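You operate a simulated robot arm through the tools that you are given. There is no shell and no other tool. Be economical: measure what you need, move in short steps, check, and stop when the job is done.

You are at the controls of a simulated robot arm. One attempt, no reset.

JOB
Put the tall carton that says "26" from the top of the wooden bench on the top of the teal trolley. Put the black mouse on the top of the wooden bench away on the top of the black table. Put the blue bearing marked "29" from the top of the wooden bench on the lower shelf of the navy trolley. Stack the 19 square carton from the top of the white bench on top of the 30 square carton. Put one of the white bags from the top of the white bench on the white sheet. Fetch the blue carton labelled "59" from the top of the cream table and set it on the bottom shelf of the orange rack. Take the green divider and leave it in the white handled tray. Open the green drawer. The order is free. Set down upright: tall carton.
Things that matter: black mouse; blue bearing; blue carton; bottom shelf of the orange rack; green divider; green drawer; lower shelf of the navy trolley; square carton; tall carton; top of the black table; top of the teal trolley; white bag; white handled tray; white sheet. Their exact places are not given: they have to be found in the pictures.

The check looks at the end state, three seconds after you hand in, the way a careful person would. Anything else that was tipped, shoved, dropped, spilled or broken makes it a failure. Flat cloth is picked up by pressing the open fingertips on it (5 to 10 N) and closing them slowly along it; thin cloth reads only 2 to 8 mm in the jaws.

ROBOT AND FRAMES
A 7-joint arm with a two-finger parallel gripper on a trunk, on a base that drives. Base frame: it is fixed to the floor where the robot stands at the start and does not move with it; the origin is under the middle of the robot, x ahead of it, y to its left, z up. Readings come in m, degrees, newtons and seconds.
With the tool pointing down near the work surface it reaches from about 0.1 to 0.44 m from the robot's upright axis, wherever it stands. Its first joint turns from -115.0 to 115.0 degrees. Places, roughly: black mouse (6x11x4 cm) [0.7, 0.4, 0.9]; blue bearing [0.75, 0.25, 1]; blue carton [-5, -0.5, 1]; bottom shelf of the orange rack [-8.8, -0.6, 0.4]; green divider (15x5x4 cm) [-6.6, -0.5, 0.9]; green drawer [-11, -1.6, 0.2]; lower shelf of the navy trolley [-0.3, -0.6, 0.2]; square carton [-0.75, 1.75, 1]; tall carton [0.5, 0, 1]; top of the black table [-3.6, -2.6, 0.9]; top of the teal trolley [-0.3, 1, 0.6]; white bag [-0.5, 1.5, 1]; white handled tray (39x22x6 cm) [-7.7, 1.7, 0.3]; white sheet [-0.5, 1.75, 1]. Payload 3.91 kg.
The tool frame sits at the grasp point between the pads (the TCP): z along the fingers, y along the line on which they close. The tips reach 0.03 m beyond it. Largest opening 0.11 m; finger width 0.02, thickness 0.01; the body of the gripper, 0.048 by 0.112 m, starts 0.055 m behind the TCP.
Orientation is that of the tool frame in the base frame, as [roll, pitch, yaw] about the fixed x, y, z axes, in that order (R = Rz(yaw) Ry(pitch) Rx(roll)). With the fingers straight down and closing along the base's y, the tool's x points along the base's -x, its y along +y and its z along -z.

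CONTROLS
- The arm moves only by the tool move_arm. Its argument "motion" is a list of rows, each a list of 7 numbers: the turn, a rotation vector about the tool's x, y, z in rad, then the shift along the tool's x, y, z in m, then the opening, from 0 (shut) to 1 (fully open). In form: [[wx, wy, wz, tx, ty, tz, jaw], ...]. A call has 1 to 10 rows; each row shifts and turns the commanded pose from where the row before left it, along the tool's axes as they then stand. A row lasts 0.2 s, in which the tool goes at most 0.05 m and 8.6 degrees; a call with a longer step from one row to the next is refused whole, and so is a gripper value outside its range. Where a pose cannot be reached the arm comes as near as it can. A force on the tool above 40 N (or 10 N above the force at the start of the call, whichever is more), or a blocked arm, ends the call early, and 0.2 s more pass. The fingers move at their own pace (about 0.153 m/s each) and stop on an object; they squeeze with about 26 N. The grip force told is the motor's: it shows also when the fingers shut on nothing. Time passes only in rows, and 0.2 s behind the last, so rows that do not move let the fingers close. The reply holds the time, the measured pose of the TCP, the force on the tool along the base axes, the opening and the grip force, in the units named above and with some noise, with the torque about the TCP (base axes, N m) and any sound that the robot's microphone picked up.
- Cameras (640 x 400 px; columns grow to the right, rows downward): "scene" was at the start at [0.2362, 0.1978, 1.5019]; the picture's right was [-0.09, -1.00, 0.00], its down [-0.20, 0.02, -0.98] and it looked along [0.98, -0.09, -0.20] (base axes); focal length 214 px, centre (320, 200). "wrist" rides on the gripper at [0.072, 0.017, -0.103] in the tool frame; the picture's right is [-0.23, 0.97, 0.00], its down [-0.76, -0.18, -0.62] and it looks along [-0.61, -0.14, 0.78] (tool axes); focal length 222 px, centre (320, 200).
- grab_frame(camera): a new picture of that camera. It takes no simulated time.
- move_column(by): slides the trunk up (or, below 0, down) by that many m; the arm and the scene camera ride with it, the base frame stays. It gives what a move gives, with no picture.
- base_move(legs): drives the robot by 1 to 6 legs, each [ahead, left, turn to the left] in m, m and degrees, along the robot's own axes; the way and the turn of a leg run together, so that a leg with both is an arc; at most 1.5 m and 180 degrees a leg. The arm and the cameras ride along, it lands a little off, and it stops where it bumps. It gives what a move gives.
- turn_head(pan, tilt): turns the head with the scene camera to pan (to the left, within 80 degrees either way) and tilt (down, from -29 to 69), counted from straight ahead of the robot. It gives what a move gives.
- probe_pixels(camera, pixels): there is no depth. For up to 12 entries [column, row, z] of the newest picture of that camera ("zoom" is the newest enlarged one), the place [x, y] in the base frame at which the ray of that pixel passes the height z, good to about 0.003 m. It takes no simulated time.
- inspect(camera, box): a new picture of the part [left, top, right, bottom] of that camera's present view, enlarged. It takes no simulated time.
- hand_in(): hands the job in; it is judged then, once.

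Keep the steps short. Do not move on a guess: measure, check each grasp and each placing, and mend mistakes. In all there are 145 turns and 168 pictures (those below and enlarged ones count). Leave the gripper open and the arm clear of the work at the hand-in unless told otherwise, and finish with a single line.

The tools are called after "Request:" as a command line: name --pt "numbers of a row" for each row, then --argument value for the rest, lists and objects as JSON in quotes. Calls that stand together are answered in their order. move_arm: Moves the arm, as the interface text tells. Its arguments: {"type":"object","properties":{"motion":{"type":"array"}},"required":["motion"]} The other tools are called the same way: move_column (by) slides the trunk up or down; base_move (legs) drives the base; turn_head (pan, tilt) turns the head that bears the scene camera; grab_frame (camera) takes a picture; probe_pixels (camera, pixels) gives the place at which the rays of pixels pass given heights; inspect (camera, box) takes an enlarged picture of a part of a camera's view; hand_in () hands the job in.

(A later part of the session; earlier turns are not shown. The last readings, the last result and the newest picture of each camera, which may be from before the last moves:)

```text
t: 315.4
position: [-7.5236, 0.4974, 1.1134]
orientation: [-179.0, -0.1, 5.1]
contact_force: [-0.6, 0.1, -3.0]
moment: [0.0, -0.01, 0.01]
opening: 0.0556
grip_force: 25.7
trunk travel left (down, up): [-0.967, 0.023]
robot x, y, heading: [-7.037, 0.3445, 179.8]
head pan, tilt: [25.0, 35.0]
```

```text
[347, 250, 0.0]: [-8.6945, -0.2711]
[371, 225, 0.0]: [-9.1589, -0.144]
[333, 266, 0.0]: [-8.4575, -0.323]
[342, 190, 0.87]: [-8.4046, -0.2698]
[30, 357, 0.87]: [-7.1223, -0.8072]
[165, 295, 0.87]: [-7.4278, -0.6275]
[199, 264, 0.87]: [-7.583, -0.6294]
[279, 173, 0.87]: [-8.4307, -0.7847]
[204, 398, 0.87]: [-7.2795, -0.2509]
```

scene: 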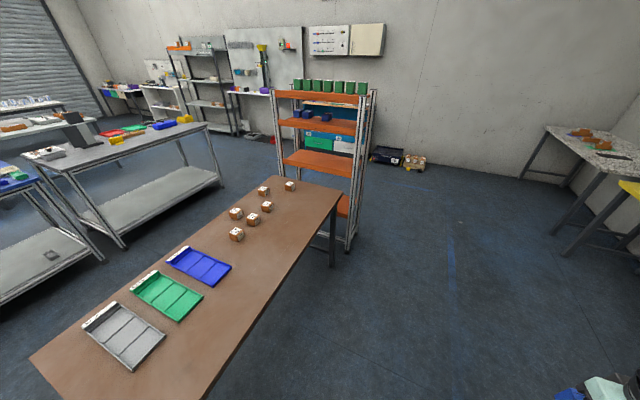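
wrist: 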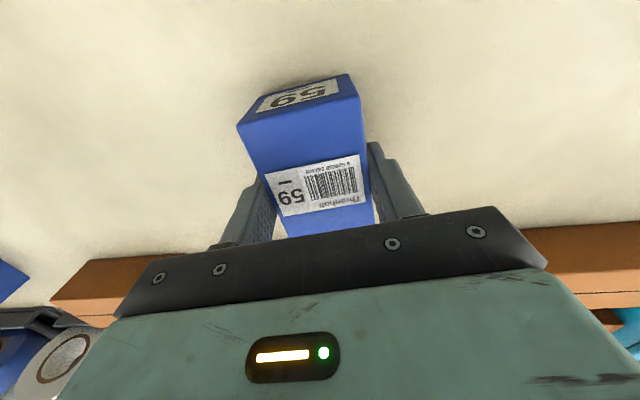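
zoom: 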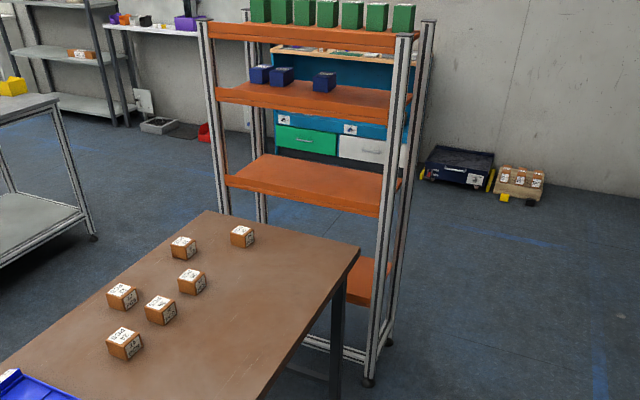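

The rack's bottom shelf can be reached from its open north end (y≈−0.27). Drive to ≈(−8.75, 0.75) and face it.

Request:
base_move --legs '[[1.4, -0.3, 0], [0.31, -0.1, 0], [0, 0, 90]]'

Request:
turn_head --pan 0 --tilt 40

Request:
grab_frame --camera "scene"

Request:
probe_pixels --camera "scene" --pixels '[[320, 200, 0.9], [320, 200, 0.0]]'

```text
t: 328.2
position: [-8.9179, 0.2479, 1.1128]
orientation: [-179.0, -0.1, 95.5]
contact_force: [0.0, -0.3, -2.6]
moment: [-0.02, -0.01, -0.02]
opening: 0.0557
grip_force: 25.6
trunk travel left (down, up): [-0.967, 0.023]
robot x, y, heading: [-8.7613, 0.7388, -90.0]
head pan, tilt: [25.0, 35.0]
```

```text
t: 329.1
position: [-8.9188, 0.2476, 1.1128]
orientation: [-179.0, 0.0, 95.4]
contact_force: [0.4, -0.6, -2.5]
moment: [0.03, -0.02, 0.03]
opening: 0.0556
grip_force: 25.8
trunk travel left (down, up): [-0.967, 0.023]
robot x, y, heading: [-8.7648, 0.7387, -89.9]
head pan, tilt: [0.0, 40.0]
```

```text
34 pictures are left
```

scene: 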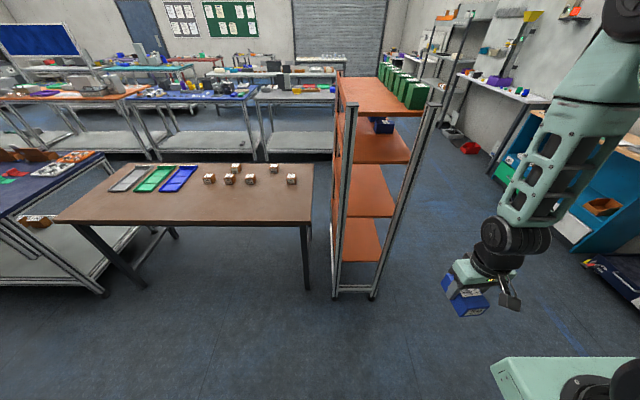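

```text
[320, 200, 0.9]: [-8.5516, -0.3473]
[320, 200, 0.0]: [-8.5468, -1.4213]
```

Probe the rack's north-end posts and shelf heights.

Request:
probe_pixels --camera "scene" --pixels '[[337, 293, 0.0], [372, 298, 0.0], [342, 262, 0.3], [342, 262, 0.4], [378, 262, 0.3], [378, 262, 0.4], [392, 216, 0.8], [392, 216, 0.7]]'

Request:
inspect --camera "scene" --box '[310, 110, 470, 310]'

```text
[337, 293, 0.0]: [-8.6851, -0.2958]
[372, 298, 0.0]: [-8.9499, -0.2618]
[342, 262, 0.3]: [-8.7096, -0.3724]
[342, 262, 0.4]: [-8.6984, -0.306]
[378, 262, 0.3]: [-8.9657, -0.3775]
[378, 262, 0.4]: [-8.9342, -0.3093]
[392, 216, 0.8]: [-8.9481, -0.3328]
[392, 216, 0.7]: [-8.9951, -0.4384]
```

```text
2.00 times, centred on (390, 210) of scene
```

zoom: 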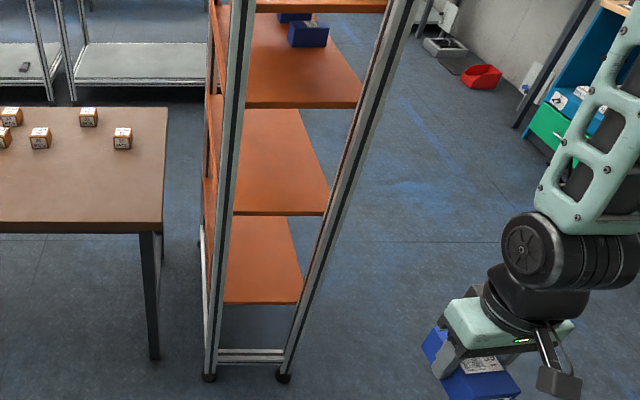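

Bottom shelf z≈0.40 (edge y≈−0.31), next shelf ≈0.81, opening x −8.71…−8.93. Align yaw and tilt the tool ~70° forward; shift the base left 0.1.

Request:
move_arm --pt "0 0 0.094 -0.02 0 0 0" --pt "0 -0.1357 0 -0.01 0 0.005 0" --pt "0 -0.1357 0 -0.01 0 0.005 0" --pt "0 -0.1357 0 -0.01 0 0.01 0" --pt "0 -0.1357 0 -0.01 0 0.01 0" --pt "0 -0.1357 0 0 0 0.01 0" --pt "0 -0.1357 0 0 0 0.01 0" --pt "0 -0.1357 0 0 0 0.01 0" --pt "0 -0.1357 0 0 0 0.01 0" --pt "0 -0.1357 0 0 0 0.01 0"

Request:
base_move --legs '[[0, 0.1, 0]]'

Request:
grab_frame --camera "scene"

```text
t: 331.3
position: [-8.9201, 0.1282, 1.05]
orientation: [-177.1, 70.1, 92.8]
contact_force: [0.2, -0.4, -2.3]
moment: [0.02, -0.02, -0.02]
opening: 0.0559
grip_force: 25.7
out of reach, approached as far as the arm can: row 3, 4, 6
trunk travel left (down, up): [-0.967, 0.023]
robot x, y, heading: [-8.7655, 0.738, -89.8]
head pan, tilt: [0.0, 40.0]
```

```text
t: 332.4
position: [-8.8178, 0.1282, 1.0488]
orientation: [-177.2, 70.0, 92.8]
contact_force: [0.2, 0.0, -2.7]
moment: [0.05, -0.01, 0.02]
opening: 0.056
grip_force: 26.1
trunk travel left (down, up): [-0.967, 0.023]
robot x, y, heading: [-8.668, 0.7362, -89.6]
head pan, tilt: [0.0, 40.0]
```

```text
32 pictures are left
```

scene: 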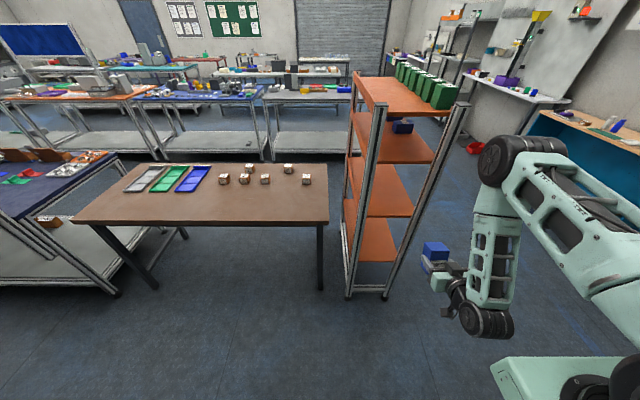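

Good posture: forearm vertical, carton in front. Lower the trunk 0.52 and drive 0.33 forward, then check alignment.

Request:
move_column --by -0.4

Request:
move_column --by -0.12

Request:
base_move --legs '[[0.33, 0, 0]]'

Request:
grab_frame --camera "scene"

Request:
grab_frame --camera "wrist"

```text
t: 336.3
position: [-8.819, 0.1272, 0.6504]
orientation: [-177.1, 70.0, 92.8]
contact_force: [0.7, 0.5, -2.6]
moment: [0.04, 0.01, 0.02]
opening: 0.0559
grip_force: 26.2
trunk travel left (down, up): [-0.567, 0.423]
robot x, y, heading: [-8.6669, 0.7373, -89.9]
head pan, tilt: [0.0, 40.0]
```

```text
t: 337.8
position: [-8.8194, 0.1268, 0.5301]
orientation: [-177.1, 70.0, 92.8]
contact_force: [0.4, 0.1, -2.2]
moment: [0.04, -0.02, 0.04]
opening: 0.0557
grip_force: 26.2
trunk travel left (down, up): [-0.447, 0.543]
robot x, y, heading: [-8.6636, 0.7412, -90.1]
head pan, tilt: [0.0, 40.0]
```

```text
t: 339.9
position: [-8.8163, -0.2025, 0.5305]
orientation: [-177.1, 70.0, 93.0]
contact_force: [-0.1, 0.5, -2.6]
moment: [0.03, 0.01, -0.01]
opening: 0.0558
grip_force: 26.2
trunk travel left (down, up): [-0.447, 0.543]
robot x, y, heading: [-8.6625, 0.4109, -89.6]
head pan, tilt: [0.0, 40.0]
```

```text
31 pictures are left
```

scene: 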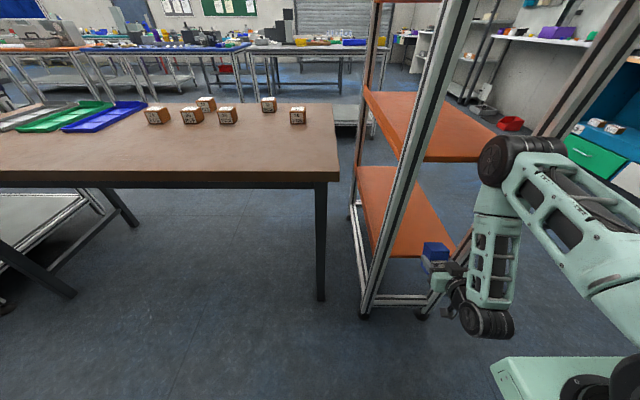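

```text
30 pictures are left
```

wrist: 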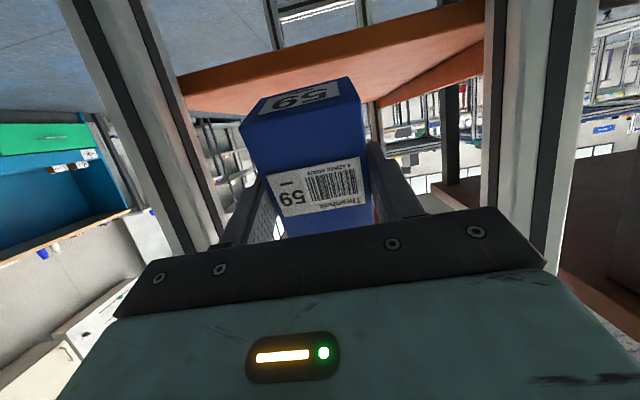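

Aligned between the posts. Drive in 0.2 more, then lower with the trunk in steps.

Request:
base_move --legs '[[0.2, 0, 0]]'

Request:
move_column --by -0.05

Request:
grab_frame --camera "scene"

Request:
grab_frame --camera "wrist"

```text
t: 341.1
position: [-8.8156, -0.2675, 0.5373]
orientation: [-177.2, 69.6, 92.7]
contact_force: [0.0, -0.4, -2.5]
moment: [0.07, 0.04, 0.01]
opening: 0.0558
grip_force: 25.7
trunk travel left (down, up): [-0.447, 0.543]
robot x, y, heading: [-8.6606, 0.3367, -89.7]
head pan, tilt: [0.0, 40.0]
stopped in leg 1: the robot was blocked; the commanded pose is now the measured one
```

```text
t: 342.0
position: [-8.819, -0.3024, 0.5328]
orientation: [-173.7, 74.7, 95.9]
contact_force: [0.9, 0.2, -2.1]
moment: [0.07, -0.01, -0.01]
opening: 0.0557
grip_force: 26.7
trunk travel left (down, up): [-0.397, 0.593]
robot x, y, heading: [-8.6635, 0.331, -89.8]
head pan, tilt: [0.0, 40.0]
```

```text
29 pictures are left
```

scene: 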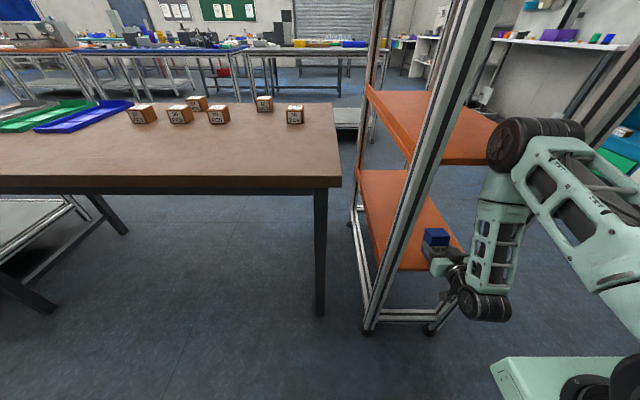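

```text
28 pictures are left
```

wrist: 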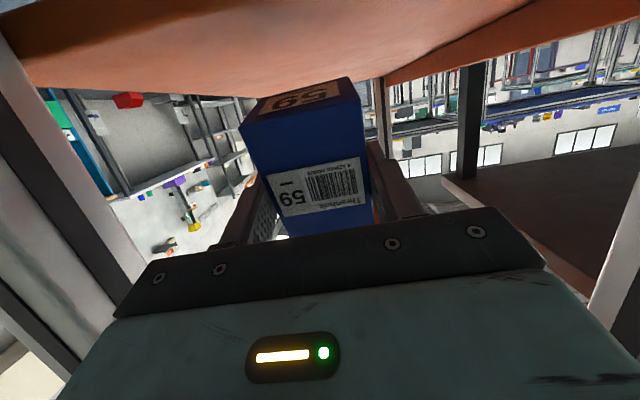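

The elbow touched the rack's next shelf/post. Back off 0.3, extend the arm instead so the elbow stays behind, and look.

Request:
base_move --legs '[[-0.3, 0, 0]]'

Request:
move_arm --pt "0 0.05 0 -0.0106 0 0.0386 0" --pt "0 0 0 -0.0106 0 0.0386 0" --pt "0 0 0 -0.0106 0 0.0386 0" --pt "0 0 0 -0.0106 0 0.0386 0" --pt "0 0 0 -0.0106 0 0.0386 0" --pt "0 0 0 -0.0106 0 0.0386 0" --pt "0 0 0 0 0 0 0"

Request:
grab_frame --camera "scene"

```text
t: 344.1
position: [-8.8174, 0.0286, 0.4771]
orientation: [-177.8, 68.5, 92.2]
contact_force: [0.9, 0.1, -2.5]
moment: [0.05, 0.0, -0.01]
opening: 0.0555
grip_force: 26.0
trunk travel left (down, up): [-0.397, 0.593]
robot x, y, heading: [-8.6602, 0.6315, -89.8]
head pan, tilt: [0.0, 40.0]
```

```text
t: 345.7
position: [-8.8169, -0.21, 0.4414]
orientation: [-178.0, 65.7, 91.8]
contact_force: [0.0, 0.6, -2.2]
moment: [0.09, 0.01, 0.01]
opening: 0.0559
grip_force: 26.7
trunk travel left (down, up): [-0.397, 0.593]
robot x, y, heading: [-8.6648, 0.6358, -89.8]
head pan, tilt: [0.0, 40.0]
```

```text
27 pictures are left
```

scene: 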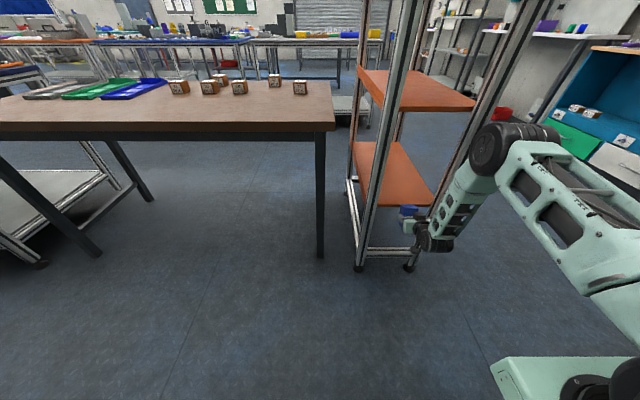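

Arm extended with elbow behind. Raise 0.05, drive in 0.19, check.

Request:
move_column --by 0.055

Request:
base_move --legs '[[0.19, 0, 0]]'

Request:
grab_frame --camera "wrist"

```text
t: 346.6
position: [-8.8176, -0.2083, 0.4965]
orientation: [-178.0, 65.8, 91.8]
contact_force: [0.0, 0.3, -3.2]
moment: [0.06, -0.02, 0.0]
opening: 0.056
grip_force: 26.0
trunk travel left (down, up): [-0.452, 0.538]
robot x, y, heading: [-8.6599, 0.6322, -89.9]
head pan, tilt: [0.0, 40.0]
```

```text
t: 348.2
position: [-8.8179, -0.4017, 0.4976]
orientation: [-178.0, 65.9, 91.9]
contact_force: [-0.6, -5.2, 10.1]
moment: [0.09, -0.3, -0.13]
opening: 0.0559
grip_force: 26.0
trunk travel left (down, up): [-0.452, 0.538]
robot x, y, heading: [-8.6591, 0.4448, -89.9]
head pan, tilt: [0.0, 40.0]
```

```text
26 pictures are left
```

wrist: 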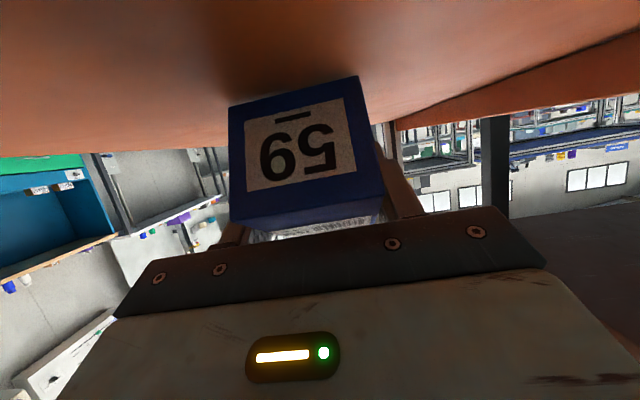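

The carton touches the shelf (10 N) and pivoted in the grip to lie along it; it's ~10 cm inside. Release and check.

Request:
move_arm --pt "0 0 0 0 0 0 0.55" --pt "0 0 0 0 0 0 0.7" --pt "0 0 0 0 0 0 0.8" --pt "0 0 0 0 0 0 0.8" --pt "0 0 0 0 0 0 0.8"

Request:
grab_frame --camera "wrist"

```text
t: 349.4
position: [-8.8162, -0.4024, 0.4985]
orientation: [-178.0, 66.0, 92.0]
contact_force: [-0.6, 0.3, -0.5]
moment: [-0.01, -0.03, 0.02]
opening: 0.0882
grip_force: 0.0
trunk travel left (down, up): [-0.452, 0.538]
robot x, y, heading: [-8.6672, 0.4407, -89.7]
head pan, tilt: [0.0, 40.0]
```

```text
25 pictures are left
```

wrist: 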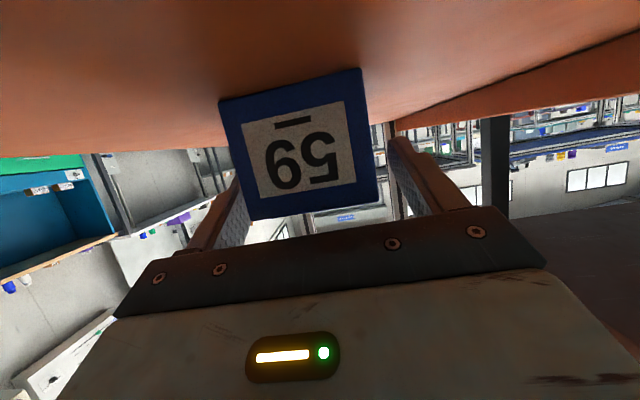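

The carton stands on the bottom shelf. Back straight out 0.3 and look.

Request:
base_move --legs '[[-0.3, 0, 0]]'

Request:
grab_frame --camera "wrist"

```text
t: 351.4
position: [-8.8193, -0.105, 0.4969]
orientation: [-178.0, 65.9, 91.8]
contact_force: [0.0, -0.7, -1.1]
moment: [0.05, 0.02, -0.01]
opening: 0.088
grip_force: 0.0
trunk travel left (down, up): [-0.452, 0.538]
robot x, y, heading: [-8.6646, 0.7351, -90.1]
head pan, tilt: [0.0, 40.0]
```

```text
24 pictures are left
```

wrist: 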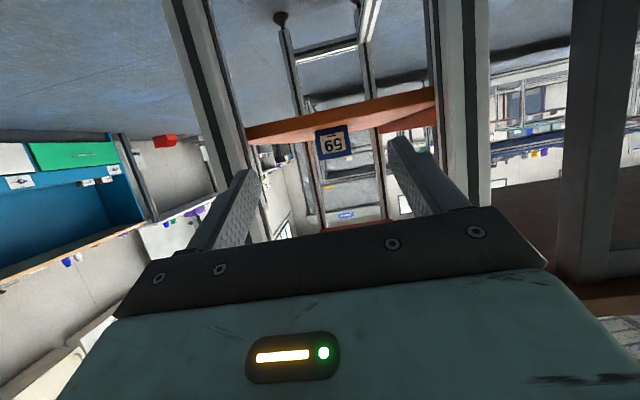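

Carton is on the rack's bottom shelf. Now raise, untilt, turn east and look for the green divider and the handled tray.

Request:
move_column --by 0.4

Request:
move_arm --pt "0 0.145 0 0 0 -0.03 1" --pt "0 0.145 0 0.01 0 -0.03 1" --pt "0 0.145 0 0.02 0 -0.03 1" --pt "0 0.145 0 0.02 0 -0.02 1" --pt "0 0.145 0 0.02 0 0 1" --pt "0 0.145 0 0.02 0 0 1" --pt "0 0.145 0 0.02 0 0 1" --pt "0 0.135 0 0.02 0 0 1" --pt "0 0 0 0 0 0 1"

Request:
base_move --legs '[[0, 0, 90], [0.5, -0.1, 0]]'

Request:
turn_head --pan -22 --tilt 25

Request:
grab_frame --camera "scene"

Request:
turn_head --pan 55 --tilt 50

Request:
grab_frame --camera "scene"

```text
t: 355.3
position: [-8.8188, -0.1058, 0.8986]
orientation: [-178.1, 65.9, 91.8]
contact_force: [-0.2, -0.8, -0.5]
moment: [0.0, 0.01, 0.01]
opening: 0.0879
grip_force: 0.1
trunk travel left (down, up): [-0.852, 0.138]
robot x, y, heading: [-8.6618, 0.7377, -90.0]
head pan, tilt: [0.0, 40.0]
```

```text
t: 357.3
position: [-8.8178, 0.0912, 0.8965]
orientation: [-179.2, 0.0, 89.9]
contact_force: [0.2, -0.8, -0.2]
moment: [-0.02, 0.0, -0.04]
opening: 0.1099
grip_force: 0.1
trunk travel left (down, up): [-0.852, 0.138]
robot x, y, heading: [-8.6625, 0.7382, -90.1]
head pan, tilt: [0.0, 40.0]
```

```text
t: 364.1
position: [-7.5179, 0.483, 0.8959]
orientation: [-179.2, 0.0, 179.9]
contact_force: [-0.1, -0.1, -0.5]
moment: [-0.01, -0.05, 0.0]
opening: 0.1099
grip_force: 0.1
trunk travel left (down, up): [-0.852, 0.138]
robot x, y, heading: [-8.1693, 0.6403, 0.2]
head pan, tilt: [0.0, 40.0]
```

```text
t: 364.9
position: [-7.519, 0.4828, 0.8952]
orientation: [-179.2, 0.0, 179.9]
contact_force: [-0.4, -0.1, -0.3]
moment: [0.01, -0.01, -0.02]
opening: 0.1099
grip_force: 0.1
trunk travel left (down, up): [-0.852, 0.138]
robot x, y, heading: [-8.1646, 0.6385, 0.0]
head pan, tilt: [-22.0, 25.0]
```

```text
23 pictures are left
```

scene: 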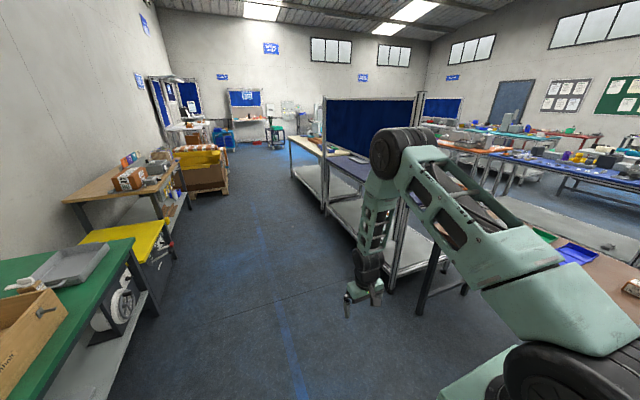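

```text
t: 366.4
position: [-7.5176, 0.483, 0.8961]
orientation: [-179.2, 0.1, 179.9]
contact_force: [0.9, 0.0, -0.8]
moment: [0.02, 0.01, 0.0]
opening: 0.11
grip_force: 0.1
trunk travel left (down, up): [-0.852, 0.138]
robot x, y, heading: [-8.1667, 0.6388, 0.1]
head pan, tilt: [55.0, 50.0]
```

```text
22 pictures are left
```

scene: 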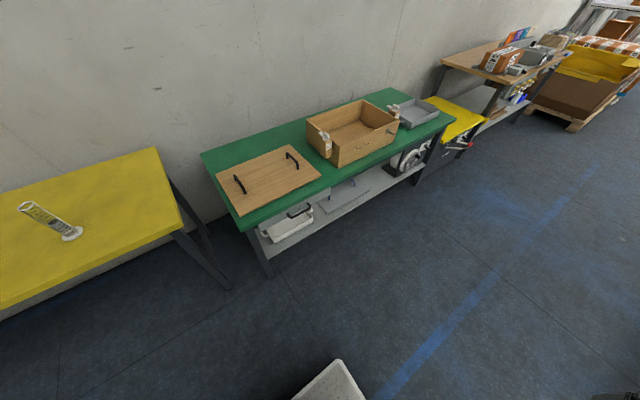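

The white handled tray is on the green table's lower shelf. From an earlier view the green divider should be near (−6.58,−0.54) on the navy table's west part. Drive there and look.

Request:
move_column --by 0.13

Request:
base_move --legs '[[1.4, 0, 0], [0, 0, -90]]'

Request:
turn_head --pan -5 --tilt 42

Request:
grab_frame --camera "scene"

Request:
probe_pixels --camera "scene" --pixels '[[320, 200, 0.87], [320, 200, 0.0]]'

```text
t: 368.0
position: [-7.5181, 0.4837, 1.0261]
orientation: [-179.2, 0.1, 180.0]
contact_force: [0.4, 0.0, -0.3]
moment: [0.01, -0.01, 0.02]
opening: 0.1097
grip_force: 0.2
trunk travel left (down, up): [-0.982, 0.008]
robot x, y, heading: [-8.1645, 0.6365, 0.2]
head pan, tilt: [55.0, 50.0]
```

```text
t: 378.8
position: [-6.9181, -0.0056, 1.0266]
orientation: [-179.2, 0.0, 90.5]
contact_force: [0.1, 1.1, 0.3]
moment: [0.0, 0.02, -0.02]
opening: 0.1101
grip_force: 0.0
trunk travel left (down, up): [-0.982, 0.008]
robot x, y, heading: [-6.7657, 0.6434, -89.8]
head pan, tilt: [55.0, 50.0]
```

```text
t: 380.1
position: [-6.9177, -0.0048, 1.0257]
orientation: [-179.2, 0.0, 90.5]
contact_force: [0.2, -0.2, -0.7]
moment: [0.02, -0.03, 0.0]
opening: 0.1102
grip_force: 0.0
trunk travel left (down, up): [-0.982, 0.008]
robot x, y, heading: [-6.7673, 0.6448, -89.6]
head pan, tilt: [-5.0, 42.0]
```

```text
21 pictures are left
```

scene: 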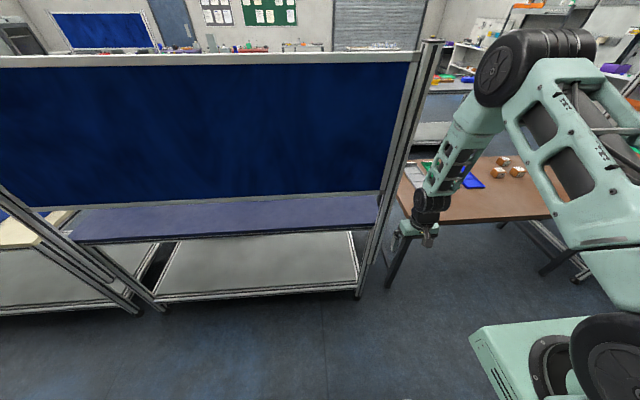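

```text
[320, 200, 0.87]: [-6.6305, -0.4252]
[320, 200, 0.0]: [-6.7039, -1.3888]
```

The partition blocks the north side; the divider must be reached from the south aisle. Retract the arm a bit and drive round west of the rack into the aisle.

Request:
move_arm --pt "0 0 0 0.04 0 -0.025 1" --pt "0 0 0 0.04 0 -0.025 1" --pt "0 0 0 0.03 0 -0.025 1"

Request:
base_move --legs '[[0, 0, -90], [1.5, 0, 0], [1.3, 0, 0], [0, 0, 90], [1.5, 0, 0], [0.65, 0, 0]]'

Request:
base_move --legs '[[0, 0, 90], [1.5, 0, 0], [1.2, 0, 0], [0, 0, 90]]'

Request:
turn_head --pan -5 --tilt 50

Request:
grab_frame --camera "scene"

Request:
probe_pixels --camera "scene" --pixels '[[320, 200, 0.87], [320, 200, 0.0]]'

```text
t: 380.9
position: [-6.9179, 0.1052, 1.1026]
orientation: [-179.2, 0.0, 90.3]
contact_force: [-0.4, -0.1, -0.2]
moment: [0.02, -0.04, -0.01]
opening: 0.1097
grip_force: 0.1
trunk travel left (down, up): [-0.982, 0.008]
robot x, y, heading: [-6.7652, 0.6426, -89.5]
head pan, tilt: [-5.0, 42.0]
```

```text
t: 412.5
position: [-9.7936, -2.0658, 1.1008]
orientation: [-179.1, 0.0, 88.7]
contact_force: [0.3, 0.8, 0.1]
moment: [-0.02, 0.0, 0.03]
opening: 0.1099
grip_force: 0.1
trunk travel left (down, up): [-0.982, 0.008]
robot x, y, heading: [-9.6275, -1.5321, -91.1]
head pan, tilt: [-5.0, 42.0]
```

```text
t: 433.2
position: [-6.7543, -1.0915, 1.1018]
orientation: [-179.2, 0.0, -92.3]
contact_force: [-0.7, -0.1, 0.8]
moment: [-0.01, -0.05, 0.01]
opening: 0.11
grip_force: 0.0
trunk travel left (down, up): [-0.982, 0.008]
robot x, y, heading: [-6.9295, -1.6219, 88.1]
head pan, tilt: [-5.0, 42.0]
```

```text
t: 433.9
position: [-6.7544, -1.0917, 1.1019]
orientation: [-179.2, 0.0, -92.3]
contact_force: [0.2, -0.3, -1.0]
moment: [0.01, 0.03, 0.01]
opening: 0.1103
grip_force: 0.0
trunk travel left (down, up): [-0.982, 0.008]
robot x, y, heading: [-6.9315, -1.6223, 88.0]
head pan, tilt: [-5.0, 50.0]
```

```text
20 pictures are left
```

scene: 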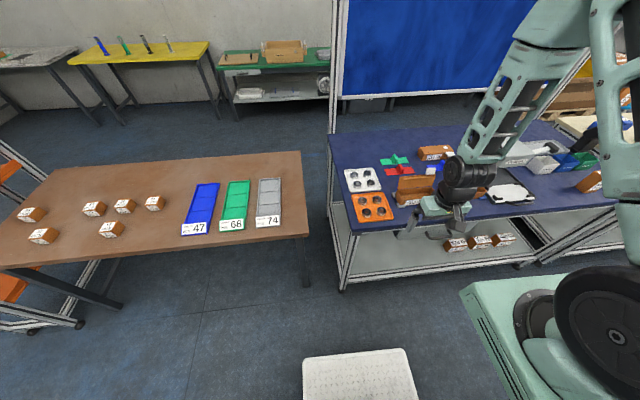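

```text
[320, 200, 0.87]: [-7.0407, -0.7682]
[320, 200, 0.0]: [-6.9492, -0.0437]
```

The green cross-shaped divider is at (394,161), next to a red one. Enlarge and probe.

Request:
inspect --camera "scene" --box '[335, 135, 495, 235]'

Request:
probe_pixels --camera "scene" --pixels '[[395, 163, 0.89], [383, 163, 0.89], [408, 163, 0.89], [396, 172, 0.89], [438, 152, 0.9], [340, 232, 0.87], [330, 140, 0.87]]'

```text
4.00 times, centred on (415, 185) of scene
```

zoom: 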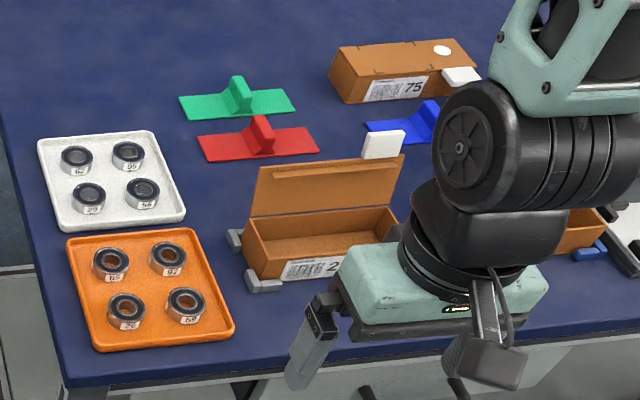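

```text
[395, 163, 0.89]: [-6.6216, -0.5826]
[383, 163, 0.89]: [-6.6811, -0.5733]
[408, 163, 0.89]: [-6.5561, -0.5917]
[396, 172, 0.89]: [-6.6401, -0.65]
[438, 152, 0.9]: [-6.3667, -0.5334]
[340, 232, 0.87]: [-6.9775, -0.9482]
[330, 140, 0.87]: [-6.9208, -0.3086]
```

Divider: plate with an upright fin, centre ≈(−6.625,−0.575). Drive up to the table and reach above it.

Request:
base_move --legs '[[0.33, -0.15, 2]]'

Request:
move_arm --pt "0 0 0 -0.04 0.003 0 1" --pt "0 0 0 -0.04 0.003 0 1" --pt "0 0 0 -0.04 0.003 0 1" --pt "0 0 0 -0.04 0.003 0 1" --pt "0 0 0 -0.03 0.003 0.03 1" --pt "0 0 0 0 0 0 1"

Request:
grab_frame --camera "wrist"

```text
t: 436.3
position: [-6.6168, -0.7584, 1.1021]
orientation: [-179.2, 0.0, -90.3]
contact_force: [-0.1, -0.1, 0.0]
moment: [0.04, -0.02, 0.0]
opening: 0.11
grip_force: 0.1
trunk travel left (down, up): [-0.982, 0.008]
robot x, y, heading: [-6.7719, -1.2969, 90.2]
head pan, tilt: [-5.0, 50.0]
```

```text
t: 437.7
position: [-6.6302, -0.569, 1.0721]
orientation: [-179.3, 0.0, -90.3]
contact_force: [0.6, 0.3, -0.1]
moment: [-0.02, -0.01, 0.01]
opening: 0.1101
grip_force: 0.0
trunk travel left (down, up): [-0.982, 0.008]
robot x, y, heading: [-6.7725, -1.2945, 89.9]
head pan, tilt: [-5.0, 50.0]
```

```text
18 pictures are left
```

wrist: 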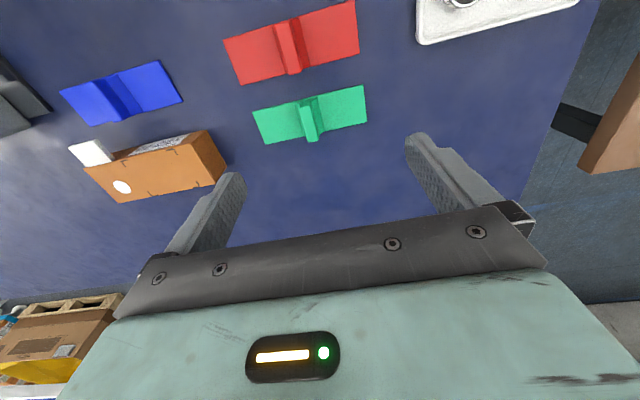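

Probe the fin and the plate.

Request:
probe_pixels --camera "wrist" --pixels '[[304, 102, 0.91], [313, 138, 0.91], [310, 118, 0.91], [254, 112, 0.875], [366, 88, 0.875], [367, 120, 0.875], [265, 143, 0.875]]'

```text
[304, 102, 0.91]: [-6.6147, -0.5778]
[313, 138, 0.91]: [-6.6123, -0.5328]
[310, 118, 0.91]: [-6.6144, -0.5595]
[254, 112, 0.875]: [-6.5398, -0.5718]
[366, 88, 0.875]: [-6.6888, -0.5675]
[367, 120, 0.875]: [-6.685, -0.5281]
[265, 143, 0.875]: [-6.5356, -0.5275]
```

Fin at x −6.614, plate centre (−6.613,−0.55). Descend onto the fin (TCP 0.913) and close.

Request:
move_arm --pt "0 0 0 -0.017 -0.017 0 0.6" --pt "0 0 0 0 0 0.045 0.6" --pt "0 0 0 0 0 0.045 0.6" --pt "0 0 0 0 0 0.045 0.6" --pt "0 0 0 0 0 0.018 0.6" --pt "0 0 0 0 0 0.005 0.6" --pt "0 0 0 0 0 0 0" --pt "0 0 0 0 0 0 0" --pt "0 0 0 0 0 0 0"

Request:
move_arm --pt "0 0 0 0 0 -0.02 0" --pt "0 0 0 0 0 -0.04 0" --pt "0 0 0 0 0 -0.045 0" --pt "0 0 0 0.01 0 -0.045 0" --pt "0 0 0 0.045 0 -0.02 0" --pt "0 0 0 0.045 0 0 0" --pt "0 0 0 0.045 0 0 0" --pt "0 0 0 0.045 0 0 0"

Request:
grab_frame --camera "wrist"

```text
t: 439.7
position: [-6.6112, -0.552, 0.9148]
orientation: [-179.1, 0.0, -90.2]
contact_force: [0.8, -1.2, 4.6]
moment: [-0.01, 0.24, 0.03]
opening: 0.0151
grip_force: 26.5
trunk travel left (down, up): [-0.982, 0.008]
robot x, y, heading: [-6.775, -1.2919, 90.1]
head pan, tilt: [-5.0, 50.0]
```

```text
t: 441.5
position: [-6.6129, -0.7422, 1.0841]
orientation: [-179.2, -0.1, -90.1]
contact_force: [-0.2, 0.8, -0.6]
moment: [-0.04, 0.0, -0.01]
opening: 0.015
grip_force: 25.9
trunk travel left (down, up): [-0.982, 0.008]
robot x, y, heading: [-6.7744, -1.2952, 90.1]
head pan, tilt: [-5.0, 50.0]
```

```text
17 pictures are left
```

wrist: 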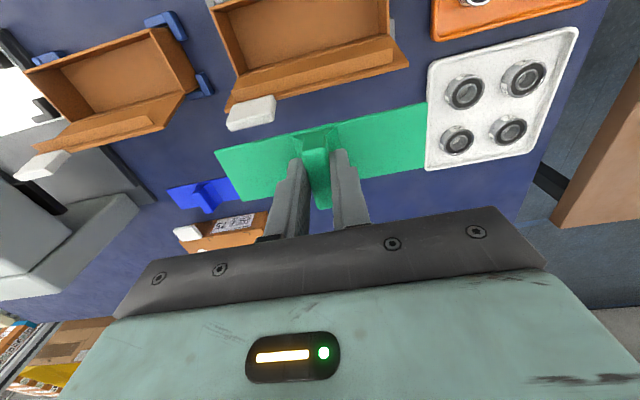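

Divider held (0.015 on the fin). Drive back round the rack to the green table and look.

Request:
base_move --legs '[[-0.3, 0, 0], [0, 0, 90], [1.5, 0, 0], [1.35, 0, 0], [0, 0, -90], [1.5, 0, 0]]'

Request:
base_move --legs '[[0.75, 0, 0], [0, 0, -90], [1.5, 0, 0], [0.3, 0, 0], [0, 0, 90]]'

Request:
turn_head --pan 0 --tilt 45

Request:
grab_frame --camera "scene"

Request:
probe_pixels --camera "scene" --pixels '[[320, 200, 0.87], [320, 200, 0.3], [320, 200, 0.0]]'

```text
t: 471.6
position: [-9.425, 0.4674, 1.0851]
orientation: [-179.2, 0.0, -90.9]
contact_force: [-1.0, 0.7, 0.1]
moment: [0.03, 0.06, 0.03]
opening: 0.0147
grip_force: 25.8
trunk travel left (down, up): [-0.982, 0.008]
robot x, y, heading: [-9.5919, -0.0866, 89.2]
head pan, tilt: [-5.0, 50.0]
```

```text
t: 491.8
position: [-7.6197, 1.1802, 1.084]
orientation: [-179.2, 0.0, -91.2]
contact_force: [-1.0, 0.6, 0.0]
moment: [0.01, -0.02, -0.01]
opening: 0.015
grip_force: 26.0
trunk travel left (down, up): [-0.982, 0.008]
robot x, y, heading: [-7.7906, 0.6293, 88.9]
head pan, tilt: [-5.0, 50.0]
```

```text
t: 492.5
position: [-7.6199, 1.1806, 1.085]
orientation: [-179.2, 0.1, -91.2]
contact_force: [-1.5, 0.1, -0.6]
moment: [-0.01, 0.04, 0.01]
opening: 0.0147
grip_force: 26.6
trunk travel left (down, up): [-0.982, 0.008]
robot x, y, heading: [-7.7909, 0.6278, 88.7]
head pan, tilt: [0.0, 45.0]
```

```text
16 pictures are left
```

scene: 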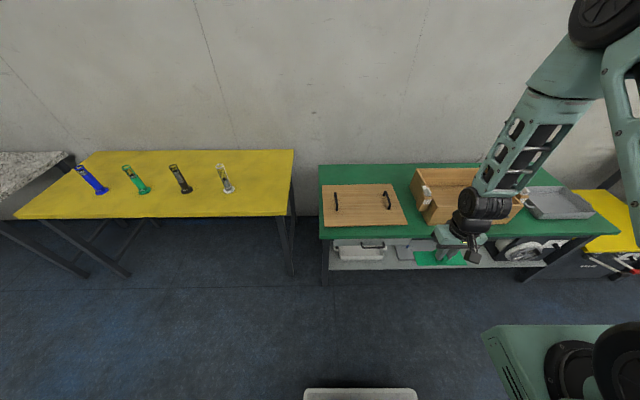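

```text
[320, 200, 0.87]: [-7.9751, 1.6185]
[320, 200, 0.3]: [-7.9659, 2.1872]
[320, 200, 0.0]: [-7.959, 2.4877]
```

The white tray is at (359,250) on the lower shelf. Enlarge and probe.

Request:
inspect --camera "scene" --box '[310, 225, 430, 300]'

Request:
probe_pixels --camera "scene" --pixels '[[335, 258, 0.3], [385, 258, 0.3], [335, 260, 0.27], [385, 260, 0.27], [320, 238, 0.85], [595, 235, 0.85], [333, 270, 0.25], [384, 244, 0.33]]'

```text
5.33 times, centred on (370, 262) of scene
```

zoom: 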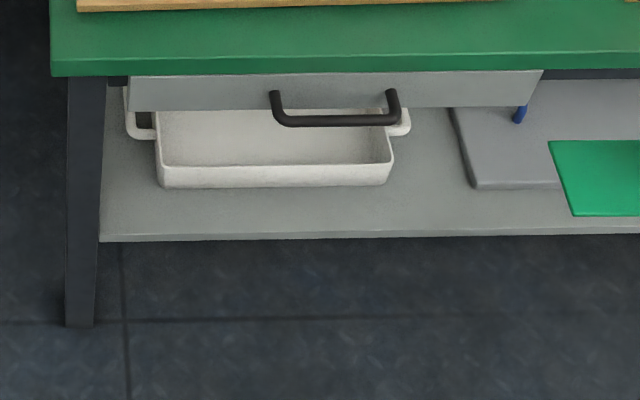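

```text
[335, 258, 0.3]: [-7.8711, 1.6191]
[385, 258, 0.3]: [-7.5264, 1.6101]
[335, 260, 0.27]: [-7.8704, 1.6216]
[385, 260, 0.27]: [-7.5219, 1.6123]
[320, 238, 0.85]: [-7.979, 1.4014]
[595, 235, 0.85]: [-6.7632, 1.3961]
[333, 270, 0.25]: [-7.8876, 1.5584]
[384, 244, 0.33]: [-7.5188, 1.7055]
```

Tray: centre ≈(−7.69,1.72), rim z≈0.34; table front edge y 1.40, underside ≈0.79. Back off 0.35, align, then tilt 65° and extend.

Request:
base_move --legs '[[-0.35, 0.07, 1.2]]'

Request:
move_arm --pt "0 -0.1418 0 -0.01 0 0.005 0" --pt "0 -0.1418 0 -0.01 0 0.005 0" --pt "0 -0.1418 0 -0.01 0 0.01 0" --pt "0 -0.1418 0 -0.01 0 0.01 0" --pt "0 -0.1418 0 0 0 0.01 0" --pt "0 -0.1418 0 0 0 0.01 0" --pt "0 -0.1418 0 0 0 0.01 0" --pt "0 -0.1418 0 0 0 0.01 0" --pt "0 0 0 0 0 0 0"

Request:
move_arm --pt "0 0 0 -0.0165 0 0.0355 0" --pt "0 0 0 -0.0165 0 0.0355 0" --pt "0 0 0 -0.0165 0 0.0355 0" --pt "0 0 0 -0.0165 0 0.0355 0" --pt "0 0 0 -0.0165 0 0.0355 0" --pt "0 0 0 -0.0165 0 0.0355 0" --pt "0 0 0 0 0 0 0"

Request:
move_column --by -0.4

Request:
grab_frame --camera "wrist"

```text
t: 494.8
position: [-7.7061, 0.8352, 1.0848]
orientation: [-179.1, 0.0, -89.8]
contact_force: [0.2, 0.7, -0.5]
moment: [-0.01, 0.01, 0.03]
opening: 0.0146
grip_force: 25.6
trunk travel left (down, up): [-0.982, 0.008]
robot x, y, heading: [-7.8599, 0.282, 90.5]
head pan, tilt: [0.0, 45.0]
```

```text
t: 496.8
position: [-7.706, 0.9089, 1.0374]
orientation: [-178.1, 64.9, -88.0]
contact_force: [0.2, -0.3, -0.7]
moment: [-0.01, -0.02, 0.02]
opening: 0.0149
grip_force: 26.2
trunk travel left (down, up): [-0.982, 0.008]
robot x, y, heading: [-7.8619, 0.2788, 90.4]
head pan, tilt: [0.0, 45.0]
```

```text
t: 498.4
position: [-7.7071, 1.1444, 1.0351]
orientation: [-178.1, 64.9, -88.1]
contact_force: [-0.3, 0.3, -0.9]
moment: [-0.02, -0.01, 0.01]
opening: 0.0146
grip_force: 25.9
trunk travel left (down, up): [-0.982, 0.008]
robot x, y, heading: [-7.8639, 0.2841, 90.5]
head pan, tilt: [0.0, 45.0]
```

```text
t: 502.2
position: [-7.7072, 1.1439, 0.6345]
orientation: [-178.1, 64.9, -88.0]
contact_force: [0.3, -0.3, -0.2]
moment: [-0.02, -0.01, -0.01]
opening: 0.0148
grip_force: 26.2
trunk travel left (down, up): [-0.582, 0.408]
robot x, y, heading: [-7.8609, 0.2807, 90.4]
head pan, tilt: [0.0, 45.0]
```

```text
14 pictures are left
```

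wrist: 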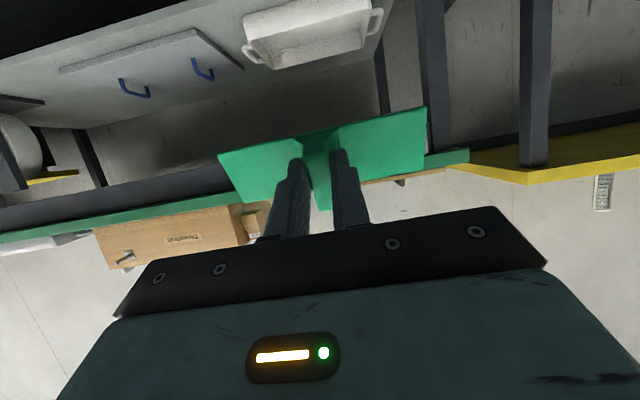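

The tray is in view (inverted, ≈(315,35)). Probe its rim, and the wrist's shelf edge.

Request:
probe_pixels --camera "wrist" --pixels '[[245, 30, 0.34], [275, 69, 0.34], [362, 47, 0.34], [385, 10, 0.34], [275, 69, 0.3], [362, 47, 0.3], [200, 0, 0.28]]'

Request:
move_column --by -0.21

Request:
base_move --legs '[[0.3, 0, 0]]'

Request:
grab_frame --camera "wrist"

Request:
grab_frame --camera "scene"

```text
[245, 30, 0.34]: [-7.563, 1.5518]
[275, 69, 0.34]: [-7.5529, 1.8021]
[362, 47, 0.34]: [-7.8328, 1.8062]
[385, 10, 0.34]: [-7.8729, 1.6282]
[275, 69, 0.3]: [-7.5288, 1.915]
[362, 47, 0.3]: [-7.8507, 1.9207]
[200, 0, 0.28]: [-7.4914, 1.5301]
```

```text
t: 504.5
position: [-7.7075, 1.1447, 0.4253]
orientation: [-178.1, 65.0, -88.1]
contact_force: [-0.1, 0.4, 0.5]
moment: [-0.04, -0.02, -0.01]
opening: 0.0151
grip_force: 26.0
trunk travel left (down, up): [-0.372, 0.618]
robot x, y, heading: [-7.8602, 0.2807, 90.6]
head pan, tilt: [0.0, 45.0]
```

```text
t: 506.5
position: [-7.7093, 1.444, 0.425]
orientation: [-178.2, 64.9, -88.1]
contact_force: [-0.2, 0.6, 0.5]
moment: [-0.03, 0.0, 0.02]
opening: 0.0148
grip_force: 25.7
trunk travel left (down, up): [-0.372, 0.618]
robot x, y, heading: [-7.8671, 0.577, 90.4]
head pan, tilt: [0.0, 45.0]
```

```text
13 pictures are left
```

wrist: 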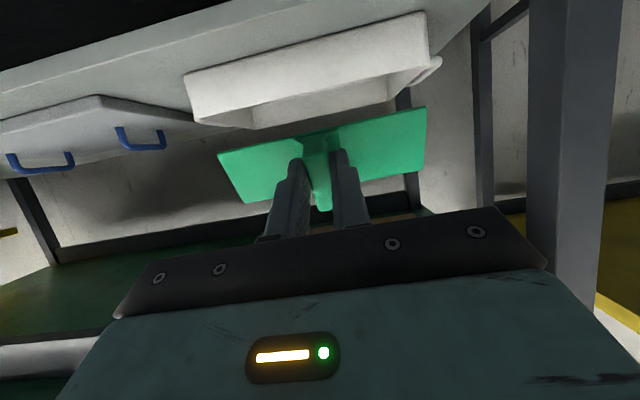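

```text
12 pictures are left
```

scene: 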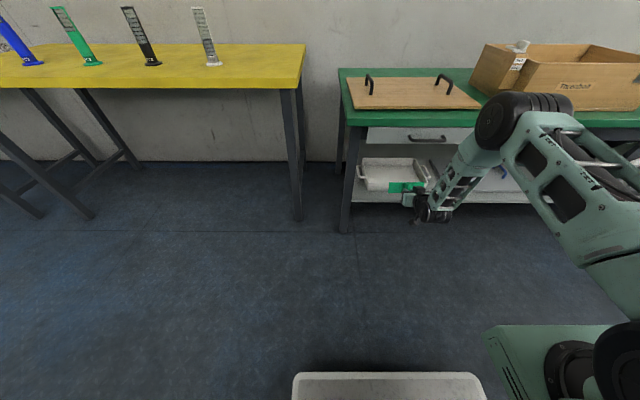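

The elbow would meet the table edge. I straighten the arm: arm up 0.1, trunk down 0.1, extend 0.1 forward.

Request:
move_arm --pt "0 0 0 -0.0317 0 -0.0148 0" --pt "0 0 0 -0.0317 0 -0.0148 0" --pt "0 0 0 -0.0317 0 -0.0148 0" --pt "0 0 0 0 0 0 0"

Request:
move_column --by -0.105

Request:
move_arm --pt "0 0 0 -0.0148 0 0.0317 0" --pt "0 0 0 -0.0148 0 0.0317 0" --pt "0 0 0 -0.0148 0 0.0317 0" --pt "0 0 0 0 0 0 0"

Request:
grab_frame --camera "scene"

```text
t: 507.5
position: [-7.7108, 1.444, 0.5296]
orientation: [-178.1, 64.9, -88.0]
contact_force: [0.6, 0.1, 0.3]
moment: [-0.03, 0.0, 0.01]
opening: 0.0151
grip_force: 25.7
trunk travel left (down, up): [-0.372, 0.618]
robot x, y, heading: [-7.8666, 0.5791, 90.3]
head pan, tilt: [0.0, 45.0]
```

```text
t: 508.9
position: [-7.711, 1.4456, 0.4241]
orientation: [-178.1, 64.9, -88.1]
contact_force: [-0.3, -0.1, -1.0]
moment: [-0.01, 0.02, 0.02]
opening: 0.0146
grip_force: 26.0
trunk travel left (down, up): [-0.267, 0.723]
robot x, y, heading: [-7.862, 0.5789, 90.6]
head pan, tilt: [0.0, 45.0]
```

```text
t: 509.9
position: [-7.7118, 1.5509, 0.4231]
orientation: [-178.2, 65.0, -88.0]
contact_force: [0.3, -0.2, 0.2]
moment: [-0.02, 0.0, -0.04]
opening: 0.015
grip_force: 25.6
trunk travel left (down, up): [-0.267, 0.723]
robot x, y, heading: [-7.8668, 0.5793, 90.5]
head pan, tilt: [0.0, 45.0]
```

```text
11 pictures are left
```

scene: 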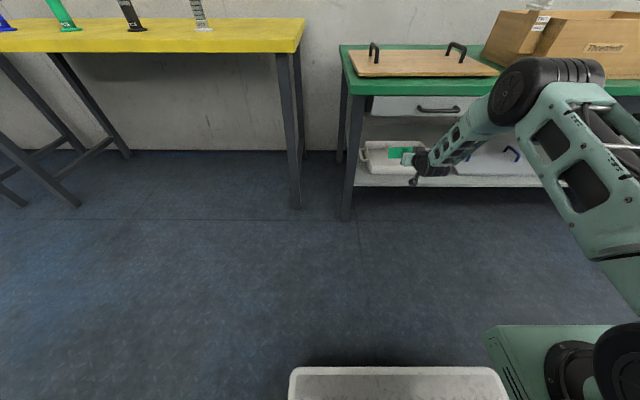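

Elbow now clearly in front of the table. Drive in 0.11, lower 0.05, check.

Request:
base_move --legs '[[0.11, 0, 0]]'

Request:
move_column --by -0.04

Request:
grab_frame --camera "wrist"

Request:
inspect --camera "scene" --box '[330, 60, 570, 220]'

```text
t: 511.1
position: [-7.711, 1.6604, 0.4244]
orientation: [-178.2, 64.9, -88.1]
contact_force: [0.3, -0.9, 0.1]
moment: [-0.01, 0.0, 0.05]
opening: 0.0147
grip_force: 26.1
trunk travel left (down, up): [-0.267, 0.723]
robot x, y, heading: [-7.8665, 0.6911, 90.8]
head pan, tilt: [0.0, 45.0]
```

```text
t: 511.9
position: [-7.7113, 1.6599, 0.3843]
orientation: [-178.1, 65.0, -87.9]
contact_force: [-0.3, 0.0, 0.4]
moment: [-0.01, 0.02, -0.01]
opening: 0.015
grip_force: 26.2
trunk travel left (down, up): [-0.227, 0.763]
robot x, y, heading: [-7.8668, 0.6915, 90.4]
head pan, tilt: [0.0, 45.0]
```

```text
10 pictures are left
```

wrist: 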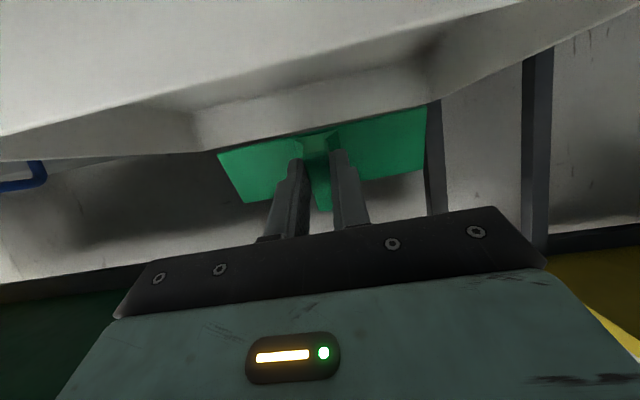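

```text
2.50 times, centred on (450, 140) of scene
```

zoom: 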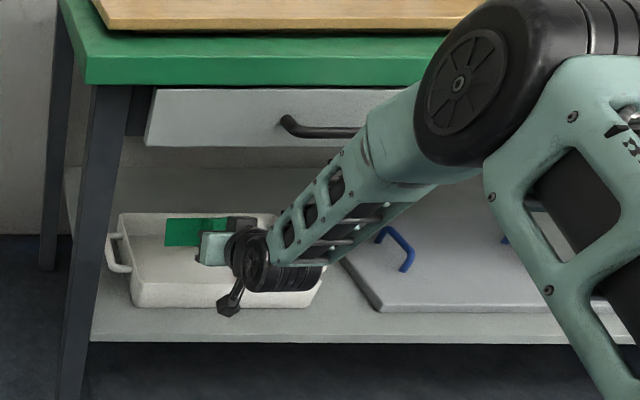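

The divider is over the tray's inside. Lower 0.025 more and release.

Request:
move_column --by -0.025

Request:
move_arm --pt "0 0 0 0 0 0 0.3" --pt "0 0 0 0 0 0 0.45" --pt "0 0 0 0 0 0 0.45" --pt "0 0 0 0 0 0 0.45"

Request:
move_column --by 0.06

Request:
grab_frame --camera "wrist"

```text
t: 512.6
position: [-7.7123, 1.6605, 0.3593]
orientation: [-178.1, 64.9, -88.1]
contact_force: [0.2, 0.0, -0.9]
moment: [0.01, -0.03, 0.01]
opening: 0.0148
grip_force: 26.0
trunk travel left (down, up): [-0.202, 0.788]
robot x, y, heading: [-7.8628, 0.692, 90.3]
head pan, tilt: [0.0, 45.0]
```

```text
t: 513.6
position: [-7.7122, 1.6598, 0.3597]
orientation: [-178.1, 64.8, -88.0]
contact_force: [0.8, 0.6, -0.6]
moment: [0.01, 0.01, 0.0]
opening: 0.0492
grip_force: 0.1
trunk travel left (down, up): [-0.202, 0.788]
robot x, y, heading: [-7.8645, 0.6889, 90.5]
head pan, tilt: [0.0, 45.0]
```

```text
t: 514.6
position: [-7.7122, 1.6596, 0.4184]
orientation: [-178.1, 64.9, -88.0]
contact_force: [0.4, 0.3, -0.3]
moment: [0.02, 0.02, 0.02]
opening: 0.0493
grip_force: 0.0
trunk travel left (down, up): [-0.262, 0.728]
robot x, y, heading: [-7.8672, 0.6858, 90.2]
head pan, tilt: [0.0, 45.0]
```

```text
8 pictures are left
```

wrist: 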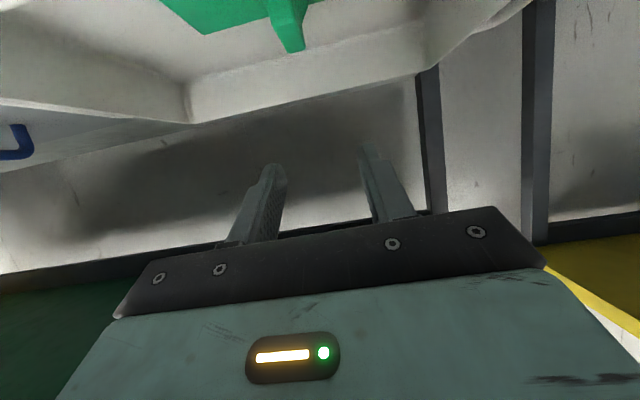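

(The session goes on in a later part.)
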